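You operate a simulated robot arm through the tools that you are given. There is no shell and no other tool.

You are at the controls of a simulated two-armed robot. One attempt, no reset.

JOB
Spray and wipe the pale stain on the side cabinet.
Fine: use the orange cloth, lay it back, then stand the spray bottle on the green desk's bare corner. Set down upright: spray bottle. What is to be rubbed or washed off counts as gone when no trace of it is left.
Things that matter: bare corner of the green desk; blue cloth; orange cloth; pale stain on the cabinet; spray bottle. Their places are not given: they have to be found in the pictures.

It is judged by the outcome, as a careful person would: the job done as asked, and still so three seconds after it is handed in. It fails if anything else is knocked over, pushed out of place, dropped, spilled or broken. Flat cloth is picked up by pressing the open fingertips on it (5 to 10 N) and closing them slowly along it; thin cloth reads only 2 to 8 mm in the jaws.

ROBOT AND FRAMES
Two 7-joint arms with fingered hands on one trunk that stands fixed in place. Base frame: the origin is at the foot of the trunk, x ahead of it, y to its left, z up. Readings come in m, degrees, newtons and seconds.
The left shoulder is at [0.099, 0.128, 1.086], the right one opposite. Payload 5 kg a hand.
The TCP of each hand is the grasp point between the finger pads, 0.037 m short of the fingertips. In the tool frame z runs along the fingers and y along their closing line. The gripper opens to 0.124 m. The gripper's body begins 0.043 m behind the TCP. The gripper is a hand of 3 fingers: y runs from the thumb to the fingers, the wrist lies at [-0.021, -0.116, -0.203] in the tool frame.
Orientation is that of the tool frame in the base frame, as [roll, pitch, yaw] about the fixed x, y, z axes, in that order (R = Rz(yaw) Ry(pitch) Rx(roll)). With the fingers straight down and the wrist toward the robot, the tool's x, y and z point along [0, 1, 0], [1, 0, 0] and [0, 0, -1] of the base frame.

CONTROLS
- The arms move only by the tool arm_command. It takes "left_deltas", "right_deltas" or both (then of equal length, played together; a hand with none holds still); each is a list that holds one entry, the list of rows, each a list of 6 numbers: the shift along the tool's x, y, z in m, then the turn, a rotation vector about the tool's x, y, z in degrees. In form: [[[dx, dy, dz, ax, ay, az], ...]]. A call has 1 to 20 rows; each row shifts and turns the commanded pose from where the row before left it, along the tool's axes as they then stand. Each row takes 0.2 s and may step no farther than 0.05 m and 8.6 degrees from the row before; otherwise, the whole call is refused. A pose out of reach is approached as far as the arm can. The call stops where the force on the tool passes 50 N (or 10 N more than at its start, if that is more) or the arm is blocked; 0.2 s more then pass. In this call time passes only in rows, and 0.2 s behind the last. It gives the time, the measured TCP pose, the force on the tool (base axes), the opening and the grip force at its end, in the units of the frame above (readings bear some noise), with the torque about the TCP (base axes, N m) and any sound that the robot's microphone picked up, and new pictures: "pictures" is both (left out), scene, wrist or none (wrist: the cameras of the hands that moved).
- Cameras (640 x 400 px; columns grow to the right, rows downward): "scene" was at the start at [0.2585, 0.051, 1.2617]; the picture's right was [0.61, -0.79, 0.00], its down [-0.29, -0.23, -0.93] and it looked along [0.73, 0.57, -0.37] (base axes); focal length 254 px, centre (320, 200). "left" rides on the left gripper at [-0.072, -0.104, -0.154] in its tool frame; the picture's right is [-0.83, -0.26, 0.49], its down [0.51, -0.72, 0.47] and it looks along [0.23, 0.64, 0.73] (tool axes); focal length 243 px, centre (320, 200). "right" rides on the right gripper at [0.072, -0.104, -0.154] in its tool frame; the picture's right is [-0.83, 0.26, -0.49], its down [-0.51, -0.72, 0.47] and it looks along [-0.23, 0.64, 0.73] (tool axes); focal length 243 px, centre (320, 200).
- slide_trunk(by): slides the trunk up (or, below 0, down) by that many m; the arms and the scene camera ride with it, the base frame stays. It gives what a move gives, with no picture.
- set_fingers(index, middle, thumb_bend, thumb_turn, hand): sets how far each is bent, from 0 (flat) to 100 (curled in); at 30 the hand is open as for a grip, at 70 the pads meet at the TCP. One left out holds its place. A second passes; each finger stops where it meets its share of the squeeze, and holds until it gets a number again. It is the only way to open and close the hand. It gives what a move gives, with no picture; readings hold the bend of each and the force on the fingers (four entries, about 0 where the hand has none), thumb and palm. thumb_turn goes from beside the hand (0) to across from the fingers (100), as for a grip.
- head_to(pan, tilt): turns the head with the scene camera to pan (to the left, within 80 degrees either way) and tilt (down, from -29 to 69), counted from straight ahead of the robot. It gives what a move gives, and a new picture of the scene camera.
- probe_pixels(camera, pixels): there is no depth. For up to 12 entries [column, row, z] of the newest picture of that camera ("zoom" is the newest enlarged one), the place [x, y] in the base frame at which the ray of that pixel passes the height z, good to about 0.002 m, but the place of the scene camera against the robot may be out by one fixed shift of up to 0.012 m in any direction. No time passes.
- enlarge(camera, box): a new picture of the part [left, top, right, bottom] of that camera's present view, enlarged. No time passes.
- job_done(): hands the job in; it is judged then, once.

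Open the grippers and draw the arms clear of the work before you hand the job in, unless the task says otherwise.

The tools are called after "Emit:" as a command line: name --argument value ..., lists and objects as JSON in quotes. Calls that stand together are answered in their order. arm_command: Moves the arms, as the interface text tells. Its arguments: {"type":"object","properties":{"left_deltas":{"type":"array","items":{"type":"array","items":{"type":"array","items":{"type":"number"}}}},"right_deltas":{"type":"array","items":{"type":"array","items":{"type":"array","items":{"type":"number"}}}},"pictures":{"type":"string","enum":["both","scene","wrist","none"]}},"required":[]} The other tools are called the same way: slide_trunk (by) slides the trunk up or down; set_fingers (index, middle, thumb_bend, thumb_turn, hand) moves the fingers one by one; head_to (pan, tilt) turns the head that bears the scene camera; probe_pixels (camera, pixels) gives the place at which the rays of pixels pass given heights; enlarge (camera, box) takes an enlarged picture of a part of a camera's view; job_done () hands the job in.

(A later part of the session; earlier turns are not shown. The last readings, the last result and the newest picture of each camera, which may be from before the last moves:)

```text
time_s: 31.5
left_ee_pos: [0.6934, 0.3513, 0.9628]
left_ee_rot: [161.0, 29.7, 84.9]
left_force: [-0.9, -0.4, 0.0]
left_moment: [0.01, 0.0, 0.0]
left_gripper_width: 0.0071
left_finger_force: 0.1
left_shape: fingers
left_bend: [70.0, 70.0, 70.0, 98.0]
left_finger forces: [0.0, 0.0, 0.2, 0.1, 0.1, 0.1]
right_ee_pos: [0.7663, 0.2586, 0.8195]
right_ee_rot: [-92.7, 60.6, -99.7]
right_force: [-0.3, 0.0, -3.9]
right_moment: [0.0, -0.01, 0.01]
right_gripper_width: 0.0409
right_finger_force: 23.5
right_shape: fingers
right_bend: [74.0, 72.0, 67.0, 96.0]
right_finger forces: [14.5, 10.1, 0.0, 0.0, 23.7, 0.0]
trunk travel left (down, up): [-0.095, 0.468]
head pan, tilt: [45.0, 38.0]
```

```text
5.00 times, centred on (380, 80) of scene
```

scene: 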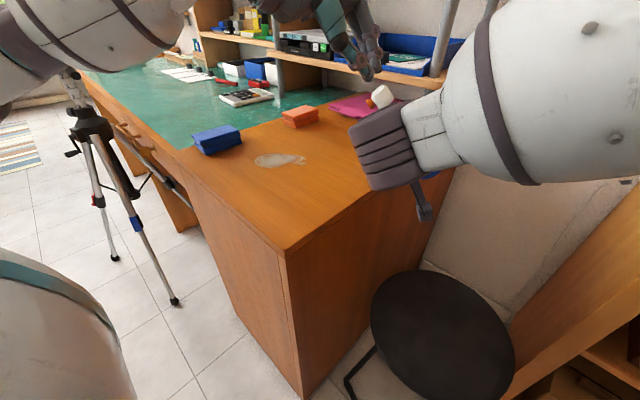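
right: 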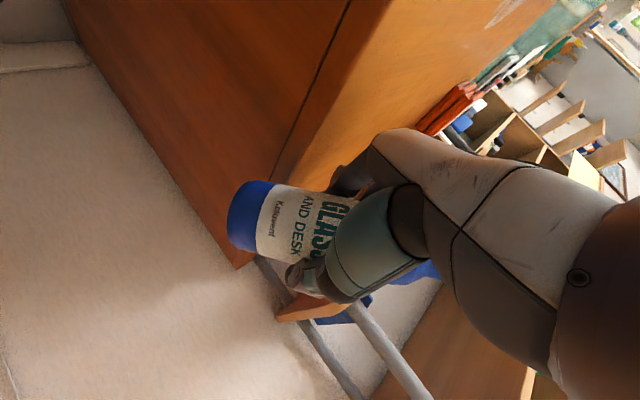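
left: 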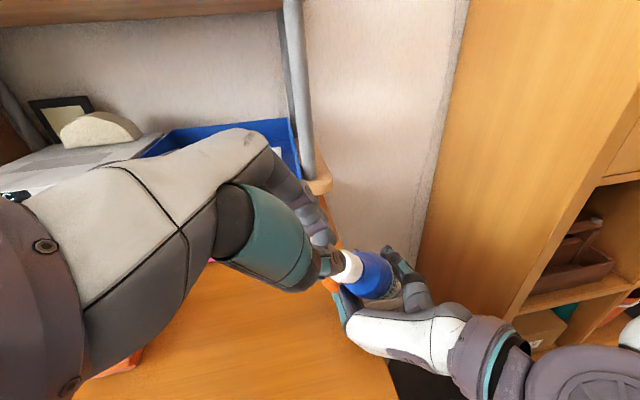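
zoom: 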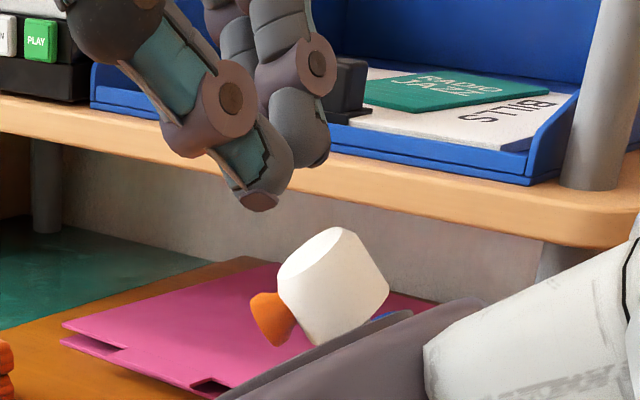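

Aligned: the thumb tip (263,198 in the zoom) heads for the head's top disc (313,250). I go on in small steps, watching both hands' forces.

Emit:
arm_command --left_deltas '[[[0, 0, 0.006, 0, 0, 0], [0, 0, 0.006, 0, 0, 0], [0, 0, 0.005, 0, 0, 0]]]' --pictures "wrist"

Emit:
enlarge --camera "scene" --box '[330, 40, 430, 120]'

```text
time_s: 32.3
left_ee_pos: [0.6974, 0.3416, 0.9476]
left_ee_rot: [161.0, 29.8, 84.8]
left_force: [0.5, 0.2, -0.8]
left_moment: [0.02, 0.05, 0.01]
left_gripper_width: 0.0071
left_finger_force: 0.0
left_shape: fingers
left_bend: [70.0, 70.0, 70.0, 98.0]
left_finger forces: [0.1, 0.1, 0.1, 0.0, 0.0, 0.1]
right_ee_pos: [0.7662, 0.2593, 0.8195]
right_ee_rot: [-92.8, 60.5, -99.7]
right_force: [-0.7, 0.6, -3.9]
right_moment: [-0.01, 0.02, 0.04]
right_gripper_width: 0.0412
right_finger_force: 24.0
right_shape: fingers
right_bend: [74.0, 72.0, 67.0, 96.0]
right_finger forces: [14.5, 10.1, 0.0, 0.0, 23.7, 0.0]
trunk travel left (down, up): [-0.095, 0.468]
head pan, tilt: [45.0, 38.0]
```

left: 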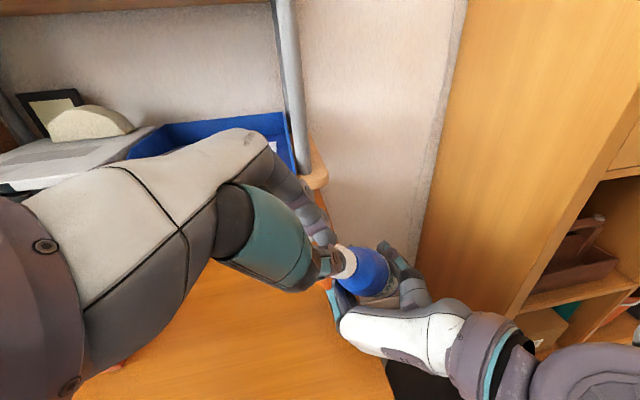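

```text
5.00 times, centred on (380, 80) of scene
```

zoom: 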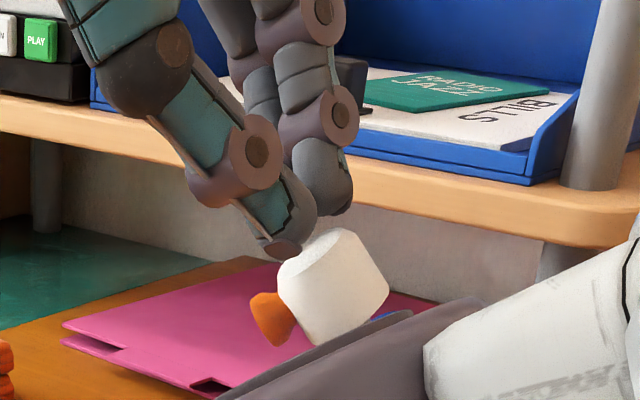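

The thumb tip is the foremost point, slightly to the nozzle side of the head's centre. I shift 6 mm across and then creep down until contact.

Emit:
arm_command --left_deltas '[[[0, 0.006, 0, 0, 0, 0], [0, 0, 0.004, 0, 0, 0], [0, 0, 0.004, 0, 0, 0]]]' --pictures "none"

Emit:
enlarge --camera "scene" --box '[330, 40, 430, 120]'

Emit:
enlarge --camera "left" --box '[295, 220, 395, 300]'

```text
time_s: 33.1
left_ee_pos: [0.7053, 0.3377, 0.9439]
left_ee_rot: [161.0, 29.8, 84.8]
left_force: [-0.1, -0.4, 1.0]
left_moment: [-0.02, -0.02, -0.05]
left_gripper_width: 0.0071
left_finger_force: 0.4
left_shape: fingers
left_bend: [70.0, 70.0, 70.0, 98.0]
left_finger forces: [0.0, 0.0, 0.1, 0.0, 0.7, 0.1]
right_ee_pos: [0.7661, 0.2579, 0.8193]
right_ee_rot: [-93.0, 60.6, -99.9]
right_force: [0.7, -0.2, -3.9]
right_moment: [-0.04, -0.01, -0.01]
right_gripper_width: 0.0412
right_finger_force: 24.2
right_shape: fingers
right_bend: [74.0, 72.0, 67.0, 95.0]
right_finger forces: [14.5, 9.8, 0.0, 0.0, 23.6, 0.0]
trunk travel left (down, up): [-0.095, 0.468]
head pan, tilt: [45.0, 38.0]
```

```text
5.00 times, centred on (380, 80) of scene
```

zoom: 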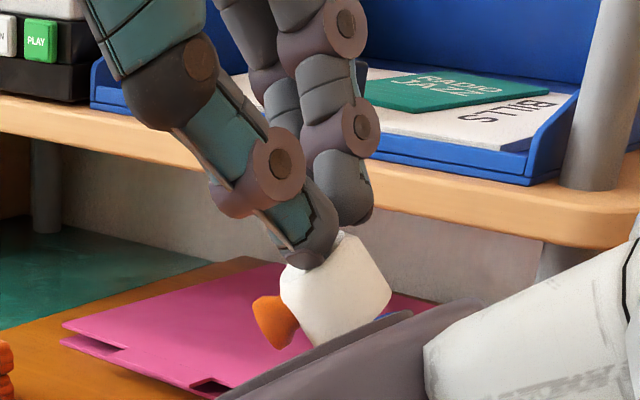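

```text
5.00 times, centred on (345, 260) of left
```

zoom: 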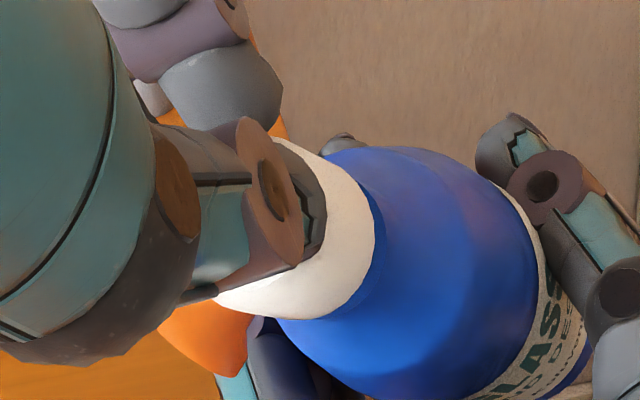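

First contact: the thumb reads 0.7 N on the head. I press on in 3 mm steps.

Emit:
arm_command --left_deltas '[[[0, 0, 0.003, 0, 0, 0], [0, 0, 0.003, 0, 0, 0]]]' --pictures "none"

Emit:
enlarge --camera "scene" --box '[240, 40, 440, 180]'

```text
time_s: 33.7
left_ee_pos: [0.7065, 0.3363, 0.9384]
left_ee_rot: [161.0, 29.7, 84.8]
left_force: [-1.7, 0.7, 1.8]
left_moment: [-0.04, 0.05, -0.06]
left_gripper_width: 0.0071
left_finger_force: 1.1
left_shape: fingers
left_bend: [70.0, 70.0, 70.0, 97.0]
left_finger forces: [0.1, 0.1, 0.1, 0.1, 3.1, 0.2]
right_ee_pos: [0.7673, 0.2589, 0.8193]
right_ee_rot: [-92.8, 60.6, -99.8]
right_force: [2.2, -1.3, -6.0]
right_moment: [-0.02, -0.03, -0.02]
right_gripper_width: 0.0412
right_finger_force: 24.2
right_shape: fingers
right_bend: [74.0, 72.0, 67.0, 95.0]
right_finger forces: [14.8, 9.4, 0.0, 0.0, 23.3, 0.1]
trunk travel left (down, up): [-0.095, 0.468]
head pan, tilt: [45.0, 38.0]
heard: click
```

```text
2.86 times, centred on (340, 110) of scene
```

zoom: 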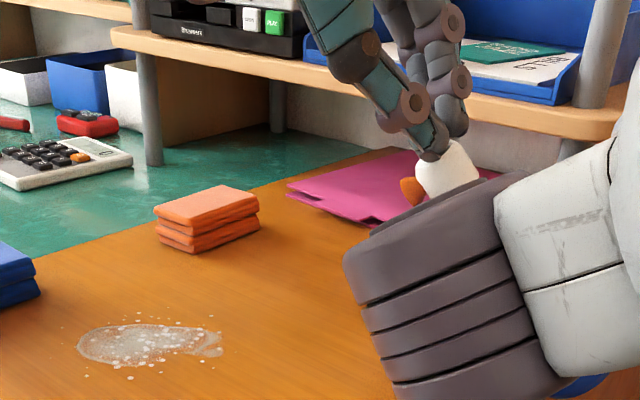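

A click was heard and droplets now cover the stain (150,345 in the zoom): the spray hit. I release the pump by backing the left hand off along the axis and look closely at the stain.

Emit:
arm_command --left_deltas '[[[0, 0, -0.01, 0, 0, 0], [0, 0, -0.03, 0, 0, 0], [0, 0, -0.04, 0, 0, 0]]]' --pictures "both"

Emit:
enlarge --camera "scene" --box '[240, 135, 330, 185]'

```text
time_s: 34.5
left_ee_pos: [0.6838, 0.3764, 1.0018]
left_ee_rot: [161.1, 29.7, 84.9]
left_force: [0.1, 0.7, -0.1]
left_moment: [-0.03, 0.01, 0.04]
left_gripper_width: 0.007
left_finger_force: 0.1
left_shape: fingers
left_bend: [70.0, 70.0, 70.0, 97.0]
left_finger forces: [0.1, 0.1, 0.0, 0.1, 0.0, 0.0]
right_ee_pos: [0.7658, 0.2605, 0.8197]
right_ee_rot: [-92.7, 60.6, -99.6]
right_force: [0.0, -0.1, -3.3]
right_moment: [0.0, -0.03, -0.02]
right_gripper_width: 0.0413
right_finger_force: 24.4
right_shape: fingers
right_bend: [74.0, 72.0, 67.0, 95.0]
right_finger forces: [14.5, 10.0, 0.0, 0.1, 23.6, 0.0]
trunk travel left (down, up): [-0.095, 0.468]
head pan, tilt: [45.0, 38.0]
```

scene: 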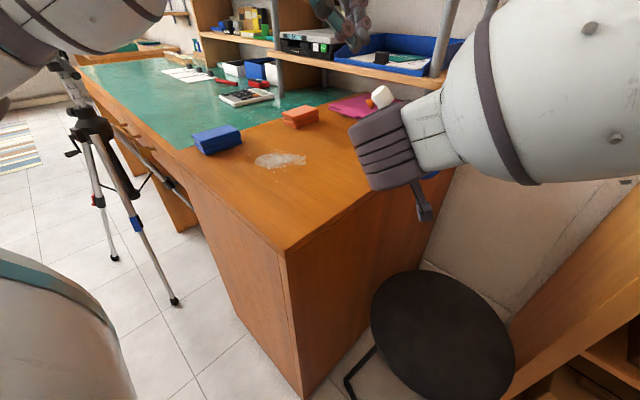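
left: 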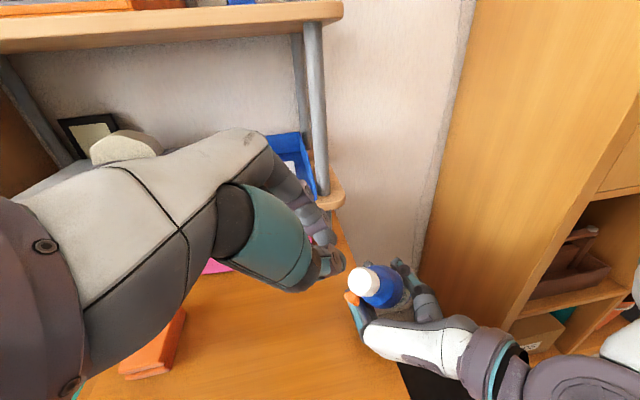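

```text
7.11 times, centred on (285, 160) of scene
```

zoom: 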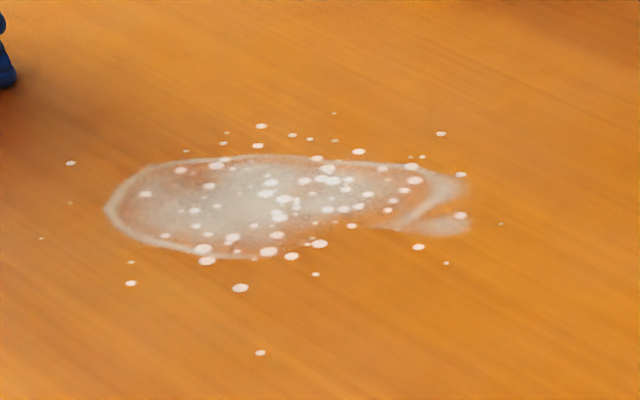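

The stain is well covered with spray. Now I withdraw the left hand the way it came and draw the bottle off the cabinet side before setting it upright.

Emit:
arm_command --left_deltas '[[[0.0217, -0.0239, -0.0286, 0, 0, 0], [0.0217, -0.0239, -0.0286, 0, 0, 0], [0.0217, -0.0239, -0.0286, 0, 0, 0], [0.0217, -0.0239, -0.0286, 0, 0, 0], [0.0217, -0.0239, -0.0286, 0, 0, 0]]]' --pictures "none"

Emit:
arm_command --right_deltas '[[[0.0058, -0.0309, 0.0036, 0, 0, 0], [0.0058, -0.0309, 0.0036, 0, 0, 0], [-0.0105, -0.0059, -0.0003, -2.19, 3.63, 5.57], [-0.0108, -0.0045, -0.0012, -2.19, 3.63, 5.57], [-0.0111, -0.003, -0.0022, -2.19, 3.63, 5.57], [-0.0112, -0.0015, -0.0032, -2.19, 3.63, 5.57], [-0.0112, 0, -0.0042, -2.19, 3.63, 5.57]]]' --pictures "both"

```text
time_s: 35.7
left_ee_pos: [0.5375, 0.5311, 1.0351]
left_ee_rot: [161.0, 29.6, 84.8]
left_force: [-0.3, 0.5, 0.7]
left_moment: [-0.01, -0.05, 0.01]
left_gripper_width: 0.0067
left_finger_force: 0.1
left_shape: fingers
left_bend: [70.0, 70.0, 70.0, 97.0]
left_finger forces: [0.1, 0.1, 0.0, 0.0, 0.0, 0.0]
right_ee_pos: [0.7657, 0.2599, 0.8193]
right_ee_rot: [-92.8, 60.5, -99.9]
right_force: [0.9, -0.4, -2.8]
right_moment: [-0.02, 0.01, 0.0]
right_gripper_width: 0.0414
right_finger_force: 24.0
right_shape: fingers
right_bend: [74.0, 72.0, 67.0, 95.0]
right_finger forces: [14.5, 9.8, 0.1, 0.0, 23.4, 0.0]
trunk travel left (down, up): [-0.095, 0.468]
head pan, tilt: [45.0, 38.0]
```

```text
time_s: 37.3
left_ee_pos: [0.5399, 0.5291, 1.0345]
left_ee_rot: [161.0, 29.7, 84.9]
left_force: [0.4, 0.0, -0.8]
left_moment: [0.02, 0.05, 0.0]
left_gripper_width: 0.0069
left_finger_force: 0.1
left_shape: fingers
left_bend: [70.0, 70.0, 70.0, 97.0]
left_finger forces: [0.1, 0.0, 0.0, 0.0, 0.0, 0.0]
right_ee_pos: [0.7645, 0.2024, 0.8835]
right_ee_rot: [179.6, 68.4, 178.3]
right_force: [-1.0, 0.3, -3.2]
right_moment: [0.01, -0.02, 0.03]
right_gripper_width: 0.0413
right_finger_force: 23.6
right_shape: fingers
right_bend: [74.0, 72.0, 67.0, 95.0]
right_finger forces: [14.1, 9.8, 0.1, 0.0, 24.7, 0.1]
right hand out of reach, approached as far as the arm can: row 1, 2
trunk travel left (down, up): [-0.095, 0.468]
head pan, tilt: [45.0, 38.0]
```

scene: 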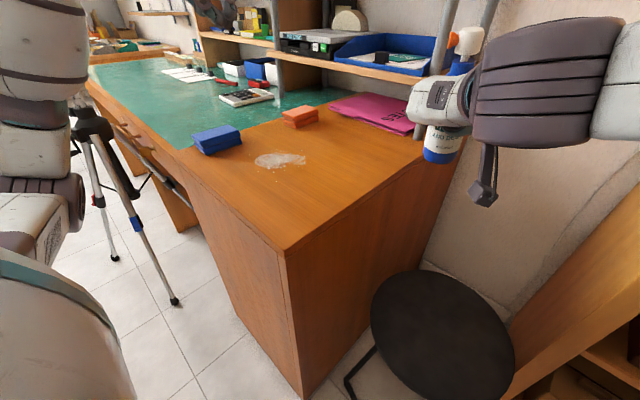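
right: 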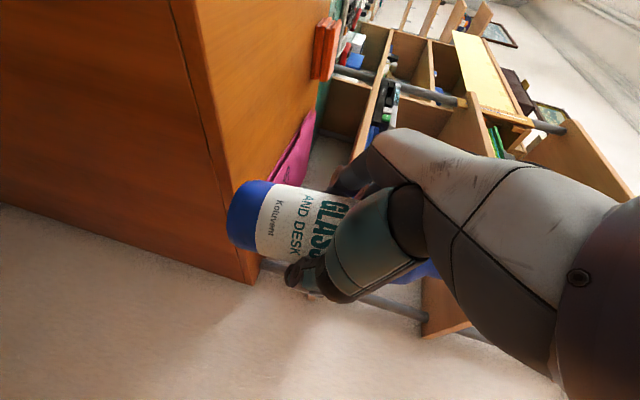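

The bottle is upright again at TCP (0.765,0.202,0.884). I raise it, yaw it back +30° and carry it above its old spot near (0.80,0.37).

Emit:
arm_command --right_deltas '[[[-0.0233, 0, -0.0092, 0, 0, 0], [0, 0, 0, -6.98, 0, -2.76], [0, 0, 0, -6.98, 0, -2.76], [0, 0, 0, -6.98, 0, -2.76], [0, 0, 0, -6.98, 0, -2.76], [-0.0008, 0.0327, 0.0292, 0, 0, 0], [-0.0008, 0.0327, 0.0292, 0, 0, 0], [-0.0008, 0.0327, 0.0292, 0, 0, 0], [-0.0008, 0.0327, 0.0292, 0, 0, 0]]]' --pictures "both"

Emit:
enlarge --camera "left" --box '[320, 120, 520, 250]'

Emit:
enlarge --camera "scene" --box '[310, 20, 510, 160]'

```text
time_s: 39.3
left_ee_pos: [0.5399, 0.5318, 1.0343]
left_ee_rot: [161.1, 29.8, 84.9]
left_force: [-0.2, 0.3, 0.1]
left_moment: [-0.01, -0.02, 0.05]
left_gripper_width: 0.0068
left_finger_force: 0.0
left_shape: fingers
left_bend: [70.0, 70.0, 70.0, 97.0]
left_finger forces: [0.0, 0.0, 0.1, 0.0, 0.0, 0.0]
right_ee_pos: [0.7989, 0.3729, 0.8658]
right_ee_rot: [-179.8, 68.5, -151.0]
right_force: [-0.7, -0.5, -3.6]
right_moment: [0.01, -0.01, -0.03]
right_gripper_width: 0.0408
right_finger_force: 23.7
right_shape: fingers
right_bend: [74.0, 72.0, 67.0, 95.0]
right_finger forces: [14.2, 9.5, 0.0, 0.0, 24.2, 0.0]
trunk travel left (down, up): [-0.095, 0.468]
head pan, tilt: [45.0, 38.0]
```

scene: 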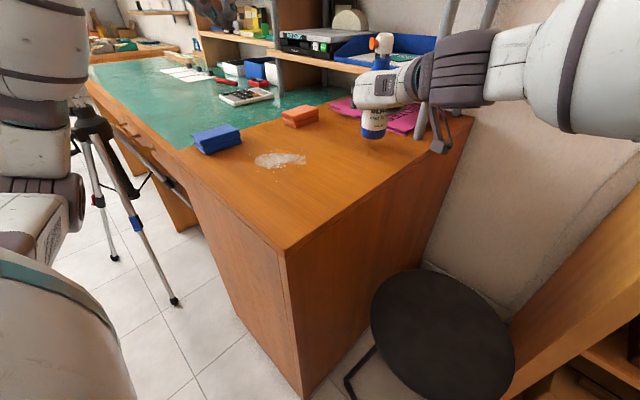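
right: 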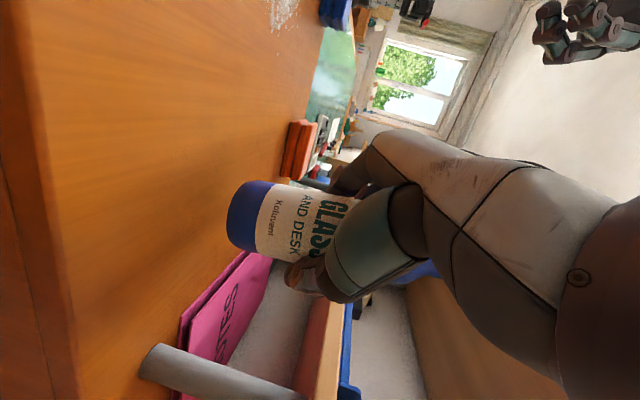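

```text
3.08 times, centred on (420, 185) of left
```

zoom: 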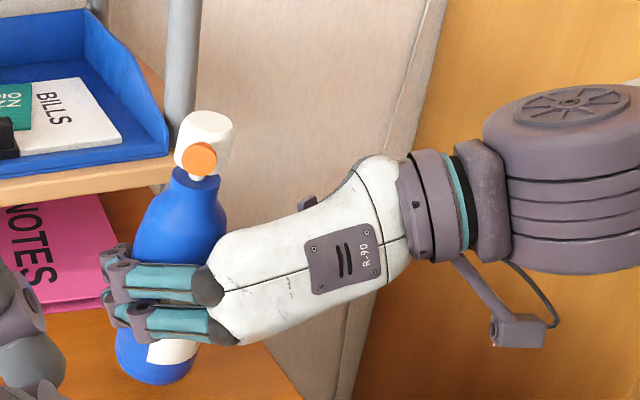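

```text
2.86 times, centred on (410, 90) of scene
```

zoom: 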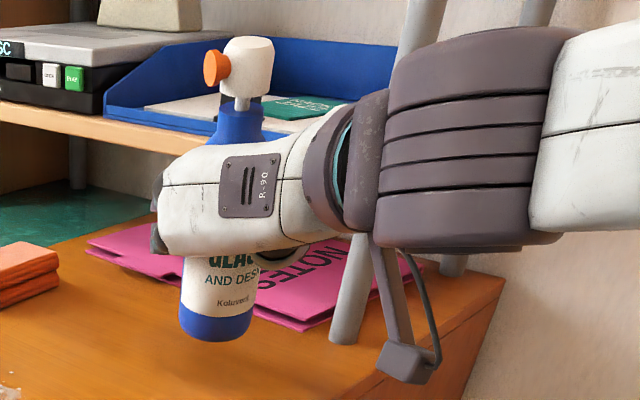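

The bottle is upright within a few degrees compared with the shelf post. I lower it: first 2.4 cm, then in small steps watching the vertical force.

Emit:
arm_command --right_deltas '[[[0.0112, 0, 0.0044, 0, 0, 0], [0.0112, 0, 0.0044, 0, 0, 0]]]' --pictures "none"

Emit:
arm_command --right_deltas '[[[0.0037, 0, 0.0015, 0, 0, 0]]]' --pictures "none"

Emit:
arm_command --right_deltas '[[[0.0037, 0, 0.0015, 0, 0, 0]]]' --pictures "none"

```text
time_s: 39.9
left_ee_pos: [0.5388, 0.531, 1.035]
left_ee_rot: [161.0, 29.7, 84.8]
left_force: [0.4, -0.2, -0.3]
left_moment: [0.01, 0.04, 0.01]
left_gripper_width: 0.0068
left_finger_force: 0.1
left_shape: fingers
left_bend: [70.0, 70.0, 70.0, 97.0]
left_finger forces: [0.0, 0.0, 0.1, 0.0, 0.1, 0.0]
right_ee_pos: [0.7979, 0.3704, 0.8417]
right_ee_rot: [179.8, 68.5, -151.4]
right_force: [-0.3, 0.1, -3.6]
right_moment: [-0.02, -0.02, -0.01]
right_gripper_width: 0.041
right_finger_force: 23.6
right_shape: fingers
right_bend: [74.0, 72.0, 67.0, 95.0]
right_finger forces: [14.3, 9.6, 0.0, 0.0, 24.3, 0.1]
trunk travel left (down, up): [-0.095, 0.468]
head pan, tilt: [45.0, 38.0]
```

```text
time_s: 40.3
left_ee_pos: [0.5387, 0.5298, 1.0356]
left_ee_rot: [161.2, 29.8, 84.9]
left_force: [0.2, 0.5, 0.2]
left_moment: [0.01, 0.03, -0.03]
left_gripper_width: 0.0069
left_finger_force: 0.0
left_shape: fingers
left_bend: [70.0, 70.0, 70.0, 97.0]
left_finger forces: [0.0, 0.0, 0.0, 0.0, 0.0, 0.1]
right_ee_pos: [0.7987, 0.3701, 0.837]
right_ee_rot: [-179.9, 68.4, -151.0]
right_force: [-0.4, -0.4, -3.5]
right_moment: [-0.05, -0.03, -0.01]
right_gripper_width: 0.041
right_finger_force: 24.2
right_shape: fingers
right_bend: [74.0, 72.0, 67.0, 95.0]
right_finger forces: [14.3, 9.6, 0.0, 0.0, 24.2, 0.1]
trunk travel left (down, up): [-0.095, 0.468]
head pan, tilt: [45.0, 38.0]
```

```text
time_s: 40.7
left_ee_pos: [0.539, 0.5306, 1.0336]
left_ee_rot: [161.2, 29.8, 84.9]
left_force: [0.2, 0.7, 0.1]
left_moment: [-0.02, 0.01, 0.0]
left_gripper_width: 0.0067
left_finger_force: 0.1
left_shape: fingers
left_bend: [70.0, 70.0, 70.0, 97.0]
left_finger forces: [0.0, 0.1, 0.1, 0.0, 0.0, 0.0]
right_ee_pos: [0.7983, 0.37, 0.8348]
right_ee_rot: [-179.7, 68.4, -151.0]
right_force: [0.6, 0.2, -3.4]
right_moment: [0.01, -0.05, 0.03]
right_gripper_width: 0.0412
right_finger_force: 24.1
right_shape: fingers
right_bend: [74.0, 72.0, 67.0, 95.0]
right_finger forces: [14.1, 9.5, 0.0, 0.0, 24.2, 0.0]
trunk travel left (down, up): [-0.095, 0.468]
head pan, tilt: [45.0, 38.0]
```

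Still hanging freely (−3.4 N) at TCP z=0.835. I keep lowering in 3 mm steps.

Emit:
arm_command --right_deltas '[[[0.0028, 0, 0.0011, 0, 0, 0]]]' --pictures "none"

Emit:
arm_command --right_deltas '[[[0.0028, 0, 0.0011, 0, 0, 0]]]' --pictures "none"

```text
time_s: 41.1
left_ee_pos: [0.5383, 0.5312, 1.0355]
left_ee_rot: [161.0, 29.8, 84.8]
left_force: [-0.1, 0.3, 0.0]
left_moment: [0.0, 0.01, 0.02]
left_gripper_width: 0.0071
left_finger_force: 0.0
left_shape: fingers
left_bend: [70.0, 70.0, 70.0, 97.0]
left_finger forces: [0.1, 0.1, 0.0, 0.1, 0.0, 0.1]
right_ee_pos: [0.7985, 0.3695, 0.8337]
right_ee_rot: [-179.8, 68.6, -151.1]
right_force: [2.2, 1.4, 2.9]
right_moment: [0.06, -0.03, -0.02]
right_gripper_width: 0.0411
right_finger_force: 25.7
right_shape: fingers
right_bend: [74.0, 72.0, 67.0, 96.0]
right_finger forces: [14.5, 11.8, 0.0, 0.0, 24.2, 0.1]
trunk travel left (down, up): [-0.095, 0.468]
head pan, tilt: [45.0, 38.0]
```

```text
time_s: 41.5
left_ee_pos: [0.5375, 0.5309, 1.0373]
left_ee_rot: [161.2, 29.7, 84.8]
left_force: [-0.6, 0.7, 0.5]
left_moment: [0.01, 0.04, -0.01]
left_gripper_width: 0.0068
left_finger_force: 0.1
left_shape: fingers
left_bend: [70.0, 70.0, 70.0, 97.0]
left_finger forces: [0.0, 0.0, 0.0, 0.0, 0.1, 0.0]
right_ee_pos: [0.7974, 0.3688, 0.8329]
right_ee_rot: [-179.6, 68.7, -150.9]
right_force: [4.8, 4.6, 14.1]
right_moment: [0.26, -0.03, -0.06]
right_gripper_width: 0.0412
right_finger_force: 27.6
right_shape: fingers
right_bend: [74.0, 72.0, 67.0, 96.0]
right_finger forces: [15.7, 15.1, 0.0, 0.0, 24.6, 0.1]
trunk travel left (down, up): [-0.095, 0.468]
head pan, tilt: [45.0, 38.0]
```

The bottle stands on the cabinet (contact +14 N). I ease up by 2 mm and open the hand gradually.

Emit:
arm_command --right_deltas '[[[-0.002, 0, -0.0008, 0, 0, 0]]]' --pictures "none"

Emit:
set_fingers --hand "right" --index 62 --middle 62 --thumb_bend 58

Emit:
set_fingers --hand "right" --index 48 --middle 48 --thumb_bend 46

Emit:
enlarge --camera "left" --box '[320, 120, 520, 250]'

Emit:
enlarge --camera "scene" --box '[310, 20, 510, 160]'

```text
time_s: 41.9
left_ee_pos: [0.5377, 0.5295, 1.0356]
left_ee_rot: [161.0, 29.8, 84.8]
left_force: [0.4, -1.0, 1.0]
left_moment: [-0.01, 0.0, 0.0]
left_gripper_width: 0.0067
left_finger_force: 0.1
left_shape: fingers
left_bend: [70.0, 70.0, 70.0, 97.0]
left_finger forces: [0.0, 0.0, 0.0, 0.0, 0.1, 0.0]
right_ee_pos: [0.7965, 0.3707, 0.8332]
right_ee_rot: [-179.5, 68.5, -150.8]
right_force: [4.9, 3.9, 12.7]
right_moment: [0.27, -0.1, -0.09]
right_gripper_width: 0.041
right_finger_force: 27.1
right_shape: fingers
right_bend: [74.0, 72.0, 67.0, 96.0]
right_finger forces: [15.8, 14.6, 0.0, 0.1, 24.7, 0.1]
trunk travel left (down, up): [-0.095, 0.468]
head pan, tilt: [45.0, 38.0]
```

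```text
time_s: 42.9
left_ee_pos: [0.5378, 0.5299, 1.0354]
left_ee_rot: [161.1, 29.8, 84.8]
left_force: [-0.4, 0.2, -0.7]
left_moment: [-0.03, 0.02, -0.02]
left_gripper_width: 0.0069
left_finger_force: 0.2
left_shape: fingers
left_bend: [70.0, 70.0, 70.0, 97.0]
left_finger forces: [0.0, 0.0, 0.1, 0.0, 0.0, 0.0]
right_ee_pos: [0.7979, 0.3695, 0.83]
right_ee_rot: [-179.7, 68.4, -150.9]
right_force: [0.1, 0.8, -3.5]
right_moment: [0.01, 0.06, -0.01]
right_gripper_width: 0.0531
right_finger_force: 8.4
right_shape: fingers
right_bend: [56.0, 62.0, 54.0, 97.0]
right_finger forces: [8.3, 0.0, 0.0, 0.0, 8.1, 0.1]
trunk travel left (down, up): [-0.095, 0.468]
head pan, tilt: [45.0, 38.0]
```

```text
time_s: 43.9
left_ee_pos: [0.5387, 0.5299, 1.0353]
left_ee_rot: [161.1, 29.7, 84.9]
left_force: [-0.1, 0.2, -0.5]
left_moment: [-0.03, 0.04, 0.01]
left_gripper_width: 0.0068
left_finger_force: 0.1
left_shape: fingers
left_bend: [70.0, 70.0, 70.0, 97.0]
left_finger forces: [0.1, 0.1, 0.0, 0.0, 0.0, 0.0]
right_ee_pos: [0.7977, 0.3706, 0.8304]
right_ee_rot: [-179.7, 68.5, -150.8]
right_force: [0.4, -0.6, 0.4]
right_moment: [-0.03, -0.03, -0.03]
right_gripper_width: 0.0763
right_finger_force: 0.0
right_shape: fingers
right_bend: [48.0, 48.0, 46.0, 97.0]
right_finger forces: [0.1, 0.0, 0.1, 0.0, 0.0, 0.1]
trunk travel left (down, up): [-0.095, 0.468]
head pan, tilt: [45.0, 38.0]
```

```text
3.08 times, centred on (420, 185) of left
```

zoom: 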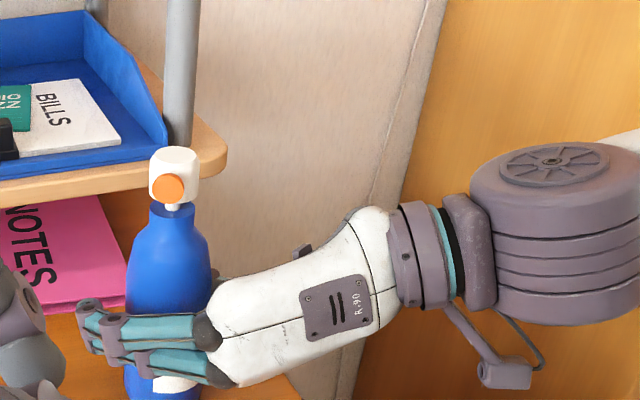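

```text
2.86 times, centred on (410, 90) of scene
```

zoom: 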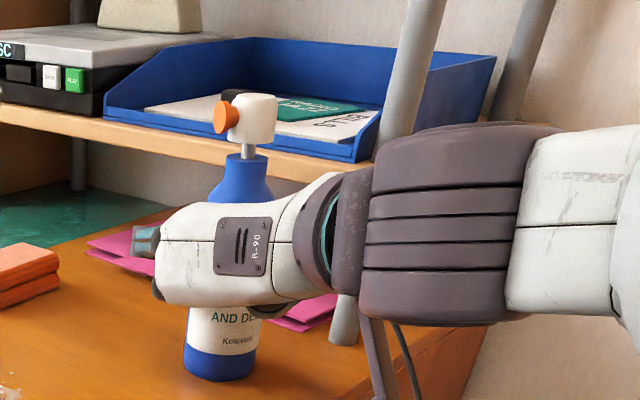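

The bottle stands upright and free. I open the right hand fully and retreat straight back along the approach.

Emit:
set_fingers --hand "right" --index 30 --middle 30 --thumb_bend 30

Emit:
arm_command --right_deltas '[[[0, 0, -0.015, 0, 0, 0], [0, 0, -0.025, 0, 0, 0], [0, 0, -0.03, 0, 0, 0], [0, 0, -0.03, 0, 0, 0], [0, 0, -0.03, 0, 0, 0]]]' --pictures "both"

Emit:
enlarge --camera "left" --box '[320, 120, 520, 250]'

```text
time_s: 44.9
left_ee_pos: [0.539, 0.5293, 1.0345]
left_ee_rot: [161.0, 29.7, 84.9]
left_force: [-0.6, 0.9, 0.2]
left_moment: [0.01, 0.01, -0.01]
left_gripper_width: 0.0071
left_finger_force: 0.1
left_shape: fingers
left_bend: [70.0, 70.0, 70.0, 97.0]
left_finger forces: [0.0, 0.0, 0.0, 0.0, 0.0, 0.1]
right_ee_pos: [0.7982, 0.3699, 0.8321]
right_ee_rot: [-179.9, 68.5, -151.1]
right_force: [0.9, 0.3, -0.9]
right_moment: [0.03, 0.0, -0.01]
right_gripper_width: 0.1286
right_finger_force: 0.1
right_shape: fingers
right_bend: [30.0, 30.0, 30.0, 97.0]
right_finger forces: [0.1, 0.0, 0.1, 0.0, 0.1, 0.1]
trunk travel left (down, up): [-0.095, 0.468]
head pan, tilt: [45.0, 38.0]
```

```text
time_s: 46.1
left_ee_pos: [0.5371, 0.5309, 1.0345]
left_ee_rot: [161.0, 29.7, 84.8]
left_force: [0.9, 0.1, 1.2]
left_moment: [0.05, 0.01, 0.01]
left_gripper_width: 0.0068
left_finger_force: 0.1
left_shape: fingers
left_bend: [70.0, 70.0, 70.0, 97.0]
left_finger forces: [0.1, 0.0, 0.1, 0.1, 0.1, 0.1]
right_ee_pos: [0.6901, 0.3106, 0.8802]
right_ee_rot: [-179.7, 68.5, -150.9]
right_force: [0.2, 0.1, -0.1]
right_moment: [0.0, 0.01, 0.03]
right_gripper_width: 0.1281
right_finger_force: 0.0
right_shape: fingers
right_bend: [30.0, 30.0, 30.0, 97.0]
right_finger forces: [0.0, 0.0, 0.0, 0.0, 0.0, 0.0]
trunk travel left (down, up): [-0.095, 0.468]
head pan, tilt: [45.0, 38.0]
```

scene: 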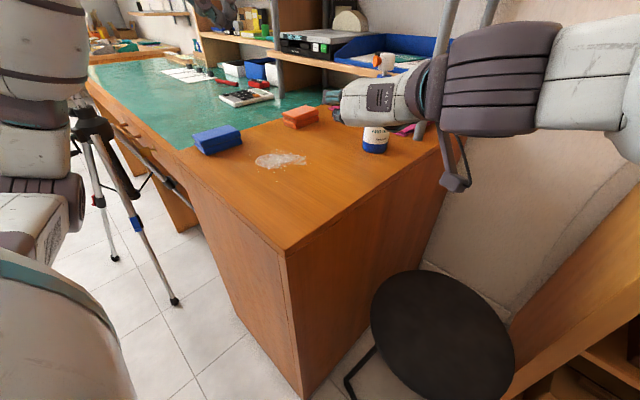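
right: 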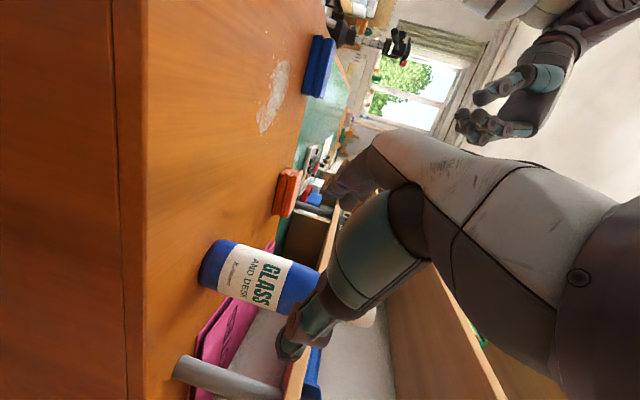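

```text
3.08 times, centred on (420, 185) of left
```

zoom: 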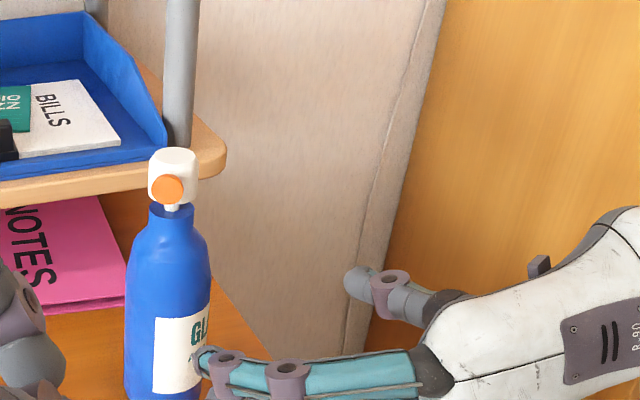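

The bottle stands safely. I draw the right arm well off to the right, clear of the work.

Emit:
arm_command --right_deltas '[[[0.0071, -0.035, -0.0181, 0, 0, 0], [0.0071, -0.035, -0.0181, 0, 0, 0], [0.0071, -0.035, -0.0181, 0, 0, 0], [-0.006, -0.0209, -0.0394, 0, 0, 0], [-0.006, -0.0209, -0.0394, 0, 0, 0], [-0.006, -0.0209, -0.0394, 0, 0, 0], [-0.006, -0.0209, -0.0394, 0, 0, 0]]]' --pictures "scene"

Emit:
enlarge --camera "scene" --box '[180, 60, 420, 210]'

```text
time_s: 47.7
left_ee_pos: [0.5388, 0.5298, 1.0361]
left_ee_rot: [161.1, 29.5, 84.9]
left_force: [0.3, 0.0, 0.1]
left_moment: [0.03, 0.0, 0.05]
left_gripper_width: 0.0068
left_finger_force: 0.0
left_shape: fingers
left_bend: [70.0, 70.0, 70.0, 97.0]
left_finger forces: [0.1, 0.0, 0.1, 0.0, 0.0, 0.0]
right_ee_pos: [0.6008, 0.0873, 0.9042]
right_ee_rot: [178.0, 69.2, -153.4]
right_force: [-0.6, -1.3, 0.8]
right_moment: [-0.02, 0.0, 0.02]
right_gripper_width: 0.1285
right_finger_force: 0.1
right_shape: fingers
right_bend: [30.0, 30.0, 30.0, 97.0]
right_finger forces: [0.0, 0.0, 0.0, 0.0, 0.0, 0.0]
right hand out of reach, approached as far as the arm can: row 5, 6, 7
trunk travel left (down, up): [-0.095, 0.468]
head pan, tilt: [45.0, 38.0]
```

scene: 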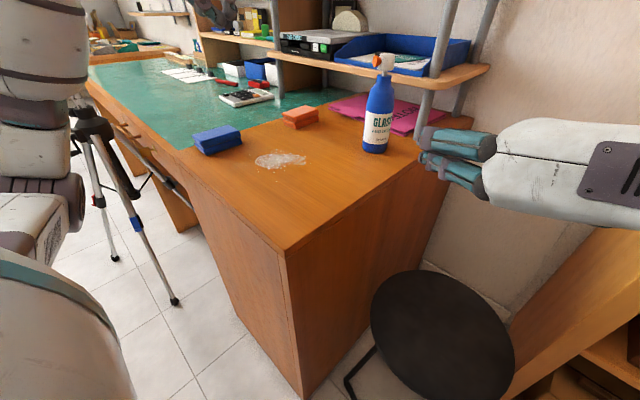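

```text
2.67 times, centred on (300, 135) of scene
```

zoom: 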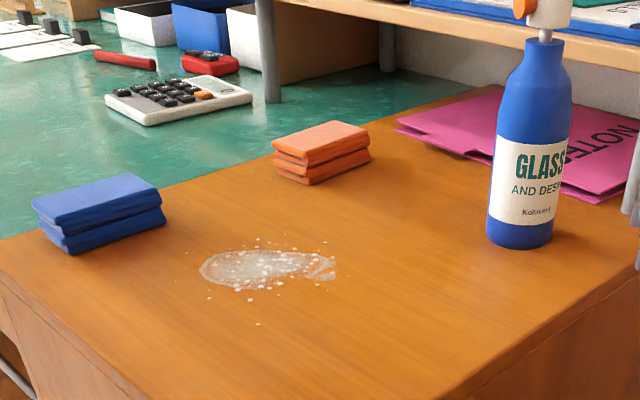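

Now for the orange cloth, seen at (300,115) in the scene. I open the left hand, turn it back to pointing down, and probe the cloth's corners.

Emit:
probe_pixels --camera "scene" --pixels '[[282, 113.3, 0.765], [303.7, 105.4, 0.765], [318.4, 112.5, 0.765], [298.5, 121.9, 0.765], [299.5, 129, 0.735], [319, 119.5, 0.735], [283, 119.5, 0.735]]'

Emit:
set_fingers --hand "left" --index 30 --middle 30 --thumb_bend 30

Emit:
arm_command --left_deltas '[[[0, 0, 0, 3.44, 6.04, 0], [0, 0, 0, 3.44, 6.04, 0], [0, 0, 0, 3.44, 6.04, 0], [0, 0, 0, 3.44, 6.04, 0], [0, 0, 0, 3.44, 6.04, 0]]]' --pictures "both"

```text
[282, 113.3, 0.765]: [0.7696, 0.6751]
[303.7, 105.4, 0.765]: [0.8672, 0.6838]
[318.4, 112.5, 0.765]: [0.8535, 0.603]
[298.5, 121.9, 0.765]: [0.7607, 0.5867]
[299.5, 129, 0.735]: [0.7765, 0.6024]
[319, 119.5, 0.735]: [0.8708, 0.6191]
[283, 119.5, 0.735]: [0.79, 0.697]
```

```text
time_s: 48.7
left_ee_pos: [0.5384, 0.5308, 1.0356]
left_ee_rot: [161.1, 29.7, 84.9]
left_force: [-0.1, 0.2, -0.2]
left_moment: [0.0, 0.02, 0.0]
left_gripper_width: 0.1284
left_finger_force: 0.0
left_shape: fingers
left_bend: [30.0, 30.0, 30.0, 97.0]
left_finger forces: [0.0, 0.0, 0.1, 0.0, 0.0, 0.0]
right_ee_pos: [0.6024, 0.0882, 0.9032]
right_ee_rot: [178.4, 69.2, -153.0]
right_force: [-0.6, -0.1, -0.2]
right_moment: [0.03, 0.0, -0.01]
right_gripper_width: 0.1288
right_finger_force: 0.1
right_shape: fingers
right_bend: [30.0, 30.0, 30.0, 97.0]
right_finger forces: [0.0, 0.0, 0.0, 0.0, 0.0, 0.0]
trunk travel left (down, up): [-0.095, 0.468]
head pan, tilt: [45.0, 38.0]
```

```text
time_s: 49.9
left_ee_pos: [0.5386, 0.5306, 1.0343]
left_ee_rot: [-179.9, -0.1, 89.8]
left_force: [-0.5, -1.3, -0.3]
left_moment: [0.02, -0.03, -0.02]
left_gripper_width: 0.1283
left_finger_force: 0.1
left_shape: fingers
left_bend: [30.0, 30.0, 30.0, 97.0]
left_finger forces: [0.1, 0.0, 0.0, 0.1, 0.0, 0.1]
right_ee_pos: [0.6022, 0.0862, 0.9025]
right_ee_rot: [178.0, 69.1, -153.4]
right_force: [-0.4, 0.0, 0.0]
right_moment: [0.04, -0.01, 0.02]
right_gripper_width: 0.1284
right_finger_force: 0.1
right_shape: fingers
right_bend: [30.0, 30.0, 30.0, 97.0]
right_finger forces: [0.0, 0.0, 0.1, 0.0, 0.1, 0.0]
trunk travel left (down, up): [-0.095, 0.468]
head pan, tilt: [45.0, 38.0]
```

scene: 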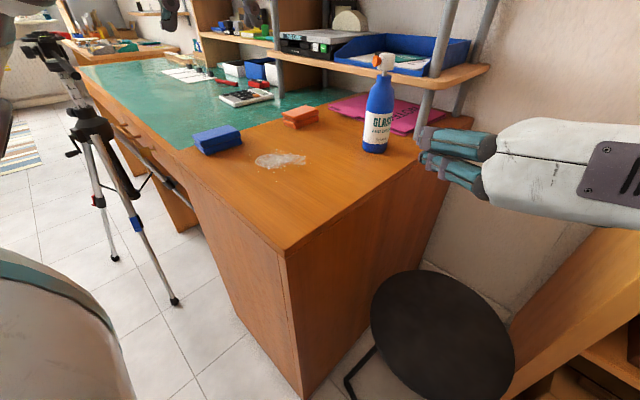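
left: 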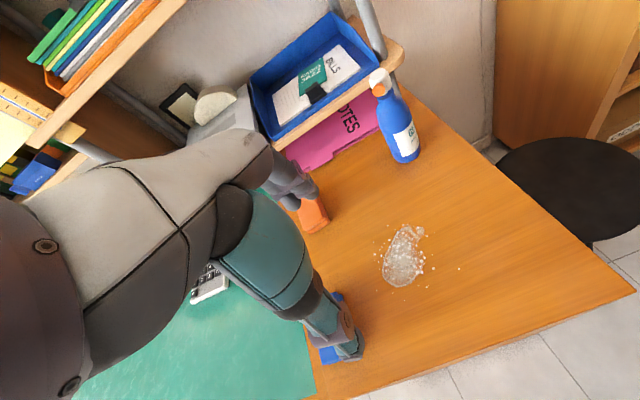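

The left fingers partly hide the orange cloth at (313,215). I shift the left hand 0.12 m to the left for a clear view.

Emit:
arm_command --left_deltas '[[[0.04, 0, 0, 0, 0, 0], [0.04, 0, 0, 0, 0, 0], [0.04, 0, 0, 0, 0, 0]]]' --pictures "wrist"

Emit:
enlarge --camera "left" --box '[300, 130, 440, 250]'

```text
time_s: 50.7
left_ee_pos: [0.5397, 0.6539, 1.0316]
left_ee_rot: [-180.0, 0.1, 89.8]
left_force: [-0.4, 0.8, -0.3]
left_moment: [-0.01, 0.0, 0.01]
left_gripper_width: 0.1283
left_finger_force: 0.0
left_shape: fingers
left_bend: [30.0, 30.0, 30.0, 97.0]
left_finger forces: [0.0, 0.0, 0.1, 0.1, 0.0, 0.0]
right_ee_pos: [0.6016, 0.0889, 0.9033]
right_ee_rot: [178.4, 69.1, -153.0]
right_force: [0.0, -0.1, -0.2]
right_moment: [0.03, 0.01, -0.02]
right_gripper_width: 0.1286
right_finger_force: 0.1
right_shape: fingers
right_bend: [30.0, 30.0, 30.0, 97.0]
right_finger forces: [0.0, 0.0, 0.0, 0.0, 0.0, 0.1]
trunk travel left (down, up): [-0.095, 0.468]
head pan, tilt: [45.0, 38.0]
```

left: 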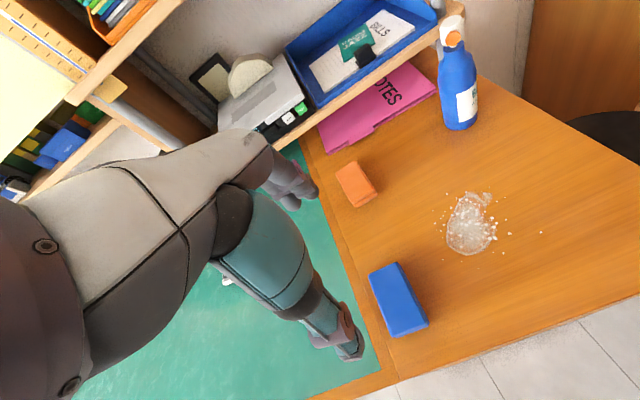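

```text
3.33 times, centred on (370, 190) of left
```

zoom: 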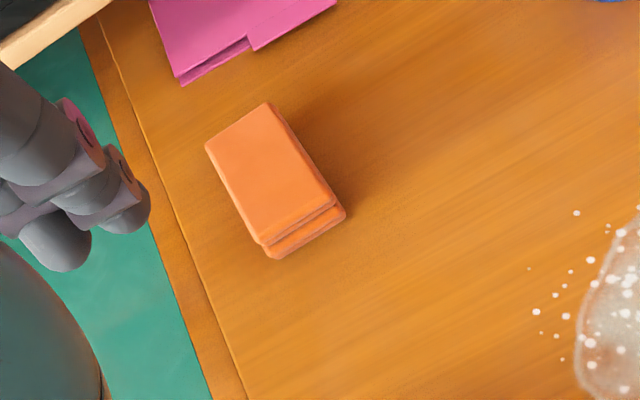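

Now the orange cloth is clear: top-face corners at about (335,173), (354,161), (375,188), (353,204). I probe them for size and place.

Emit:
probe_pixels --camera "left" --pixels '[[335.5, 173.5, 0.765], [354.4, 160.6, 0.765], [375.1, 188.5, 0.765], [352.6, 203.5, 0.765], [377.5, 193.9, 0.735], [355.9, 207.4, 0.735], [371, 273, 0.765], [397, 262, 0.765], [428, 321, 0.765], [391, 333, 0.765], [470, 225, 0.735], [487, 194, 0.735]]'

```text
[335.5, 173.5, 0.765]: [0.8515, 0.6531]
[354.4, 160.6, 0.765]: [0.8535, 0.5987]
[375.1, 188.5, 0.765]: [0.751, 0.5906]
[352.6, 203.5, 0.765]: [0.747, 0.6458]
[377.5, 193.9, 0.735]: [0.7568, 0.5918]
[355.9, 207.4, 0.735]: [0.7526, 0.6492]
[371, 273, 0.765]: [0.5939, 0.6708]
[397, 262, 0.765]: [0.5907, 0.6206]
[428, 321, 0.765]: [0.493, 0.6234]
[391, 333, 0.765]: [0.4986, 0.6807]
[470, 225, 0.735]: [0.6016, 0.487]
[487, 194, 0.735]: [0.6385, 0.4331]
```

The cloth is a folded pack, x 0.748–0.852, y 0.592–0.651, top ≈0.765, so I'll grip it across its 0.057 m width. I yaw the left hand so its closing line runs along y, and watch the reach.

Emit:
arm_command --left_deltas '[[[0, 0.02, 0, 0, 0, -8.2], [0, 0, 0, 0, 0, -8.2], [0, 0, 0, 0, 0, -8.2], [0, 0, 0, 0, 0, -8.2], [0, 0, 0, 0, 0, -8.2], [0, 0, 0, 0, 0, -8.2], [0, 0, 0, 0, 0, -8.2], [0, 0, 0, 0, 0, -8.2], [0, 0, 0, 0, 0, -8.2], [0, 0, 0, 0, 0, -8.2], [0, 0, 0, 0, 0, -8]]]' --pictures "both"

```text
time_s: 53.3
left_ee_pos: [0.3649, 0.7105, 1.1952]
left_ee_rot: [171.0, 43.3, 165.5]
left_force: [0.2, -0.4, -0.2]
left_moment: [0.01, 0.01, 0.03]
left_gripper_width: 0.1286
left_finger_force: 0.0
left_shape: fingers
left_bend: [30.0, 30.0, 30.0, 97.0]
left_finger forces: [0.2, 0.0, 0.0, 0.0, 0.0, 0.1]
left hand out of reach, approached as far as the arm can: row 6, 7, 8, 9, 10, 11
right_ee_pos: [0.602, 0.0871, 0.9033]
right_ee_rot: [178.1, 69.1, -153.3]
right_force: [-1.0, -0.6, 0.6]
right_moment: [-0.01, 0.0, -0.03]
right_gripper_width: 0.1283
right_finger_force: 0.2
right_shape: fingers
right_bend: [30.0, 30.0, 30.0, 97.0]
right_finger forces: [0.0, 0.0, 0.0, 0.0, 0.0, 0.0]
trunk travel left (down, up): [-0.095, 0.468]
head pan, tilt: [45.0, 38.0]
stopped in row 11 (left hand): the arm was blocked; the commanded pose is now the measured one
```

scene: 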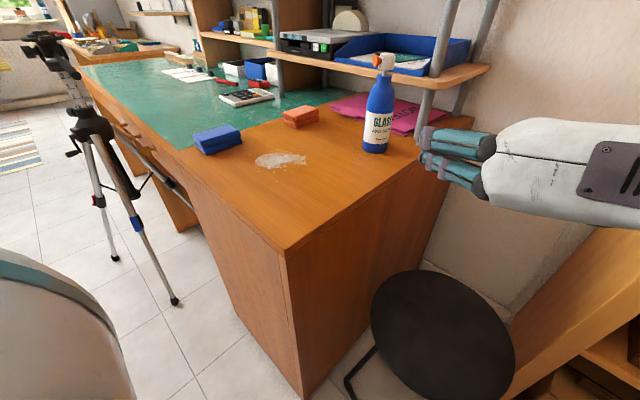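
left: 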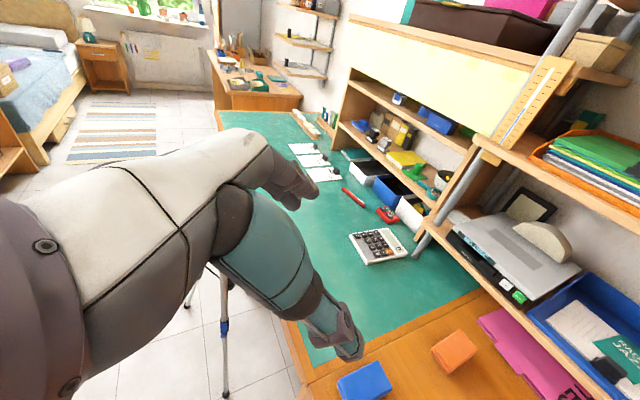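

The wrist cannot turn that way (limited beyond ~+40°), so I will grip the pack lengthwise (0.105 m) with a wider opening instead. First I turn the left hand back to pointing down with the closing line along the pack's long side (heading ≈4°).

Emit:
arm_command --left_deltas '[[[0.0, 0, 0, 3.13, 2.93, 6.45], [0, 0, 0, 3.13, 2.93, 6.45], [0, 0, 0, 3.13, 2.93, 6.45], [0, 0, 0, 3.13, 2.93, 6.45], [0, 0, 0, 3.13, 2.93, 6.45], [0, 0, 0, 3.13, 2.93, 6.45], [0, 0, 0, 3.13, 2.93, 6.45], [0, 0, 0, 3.13, 2.93, 6.45], [0, 0, 0, 3.13, 2.93, 6.45], [0, 0, 0, 3.13, 2.93, 6.45], [0, 0, 0, 3.13, 2.93, 6.45]]]' --pictures "both"

```text
time_s: 55.7
left_ee_pos: [0.3866, 0.7159, 1.1054]
left_ee_rot: [180.0, 0.0, 93.9]
left_force: [0.9, -0.2, 0.2]
left_moment: [0.01, 0.0, -0.03]
left_gripper_width: 0.1286
left_finger_force: 0.1
left_shape: fingers
left_bend: [30.0, 30.0, 30.0, 97.0]
left_finger forces: [0.0, 0.0, 0.0, 0.0, 0.1, 0.0]
left hand out of reach, approached as far as the arm can: row 4, 5, 6, 7, 8, 9, 10, 11
right_ee_pos: [0.6015, 0.0881, 0.9027]
right_ee_rot: [178.2, 69.0, -153.2]
right_force: [-0.3, 0.3, 0.0]
right_moment: [0.0, -0.04, 0.0]
right_gripper_width: 0.1283
right_finger_force: 0.1
right_shape: fingers
right_bend: [30.0, 30.0, 30.0, 97.0]
right_finger forces: [0.0, 0.0, 0.1, 0.1, 0.0, 0.0]
trunk travel left (down, up): [-0.095, 0.468]
head pan, tilt: [45.0, 38.0]
```

scene: 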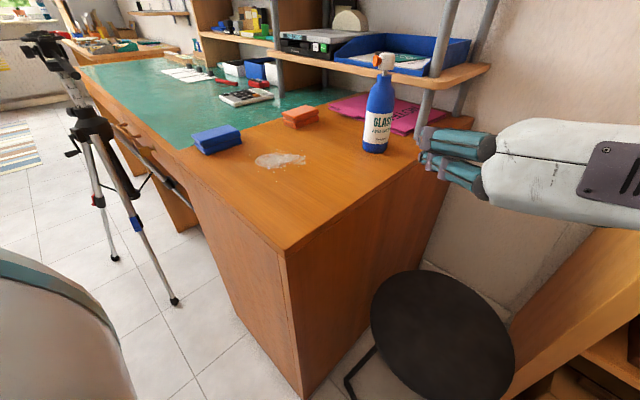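
left: 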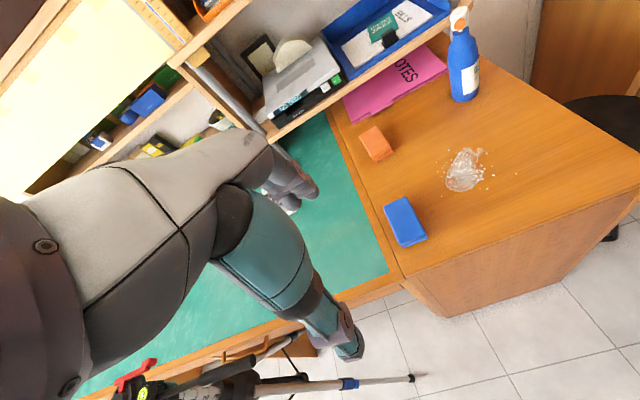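

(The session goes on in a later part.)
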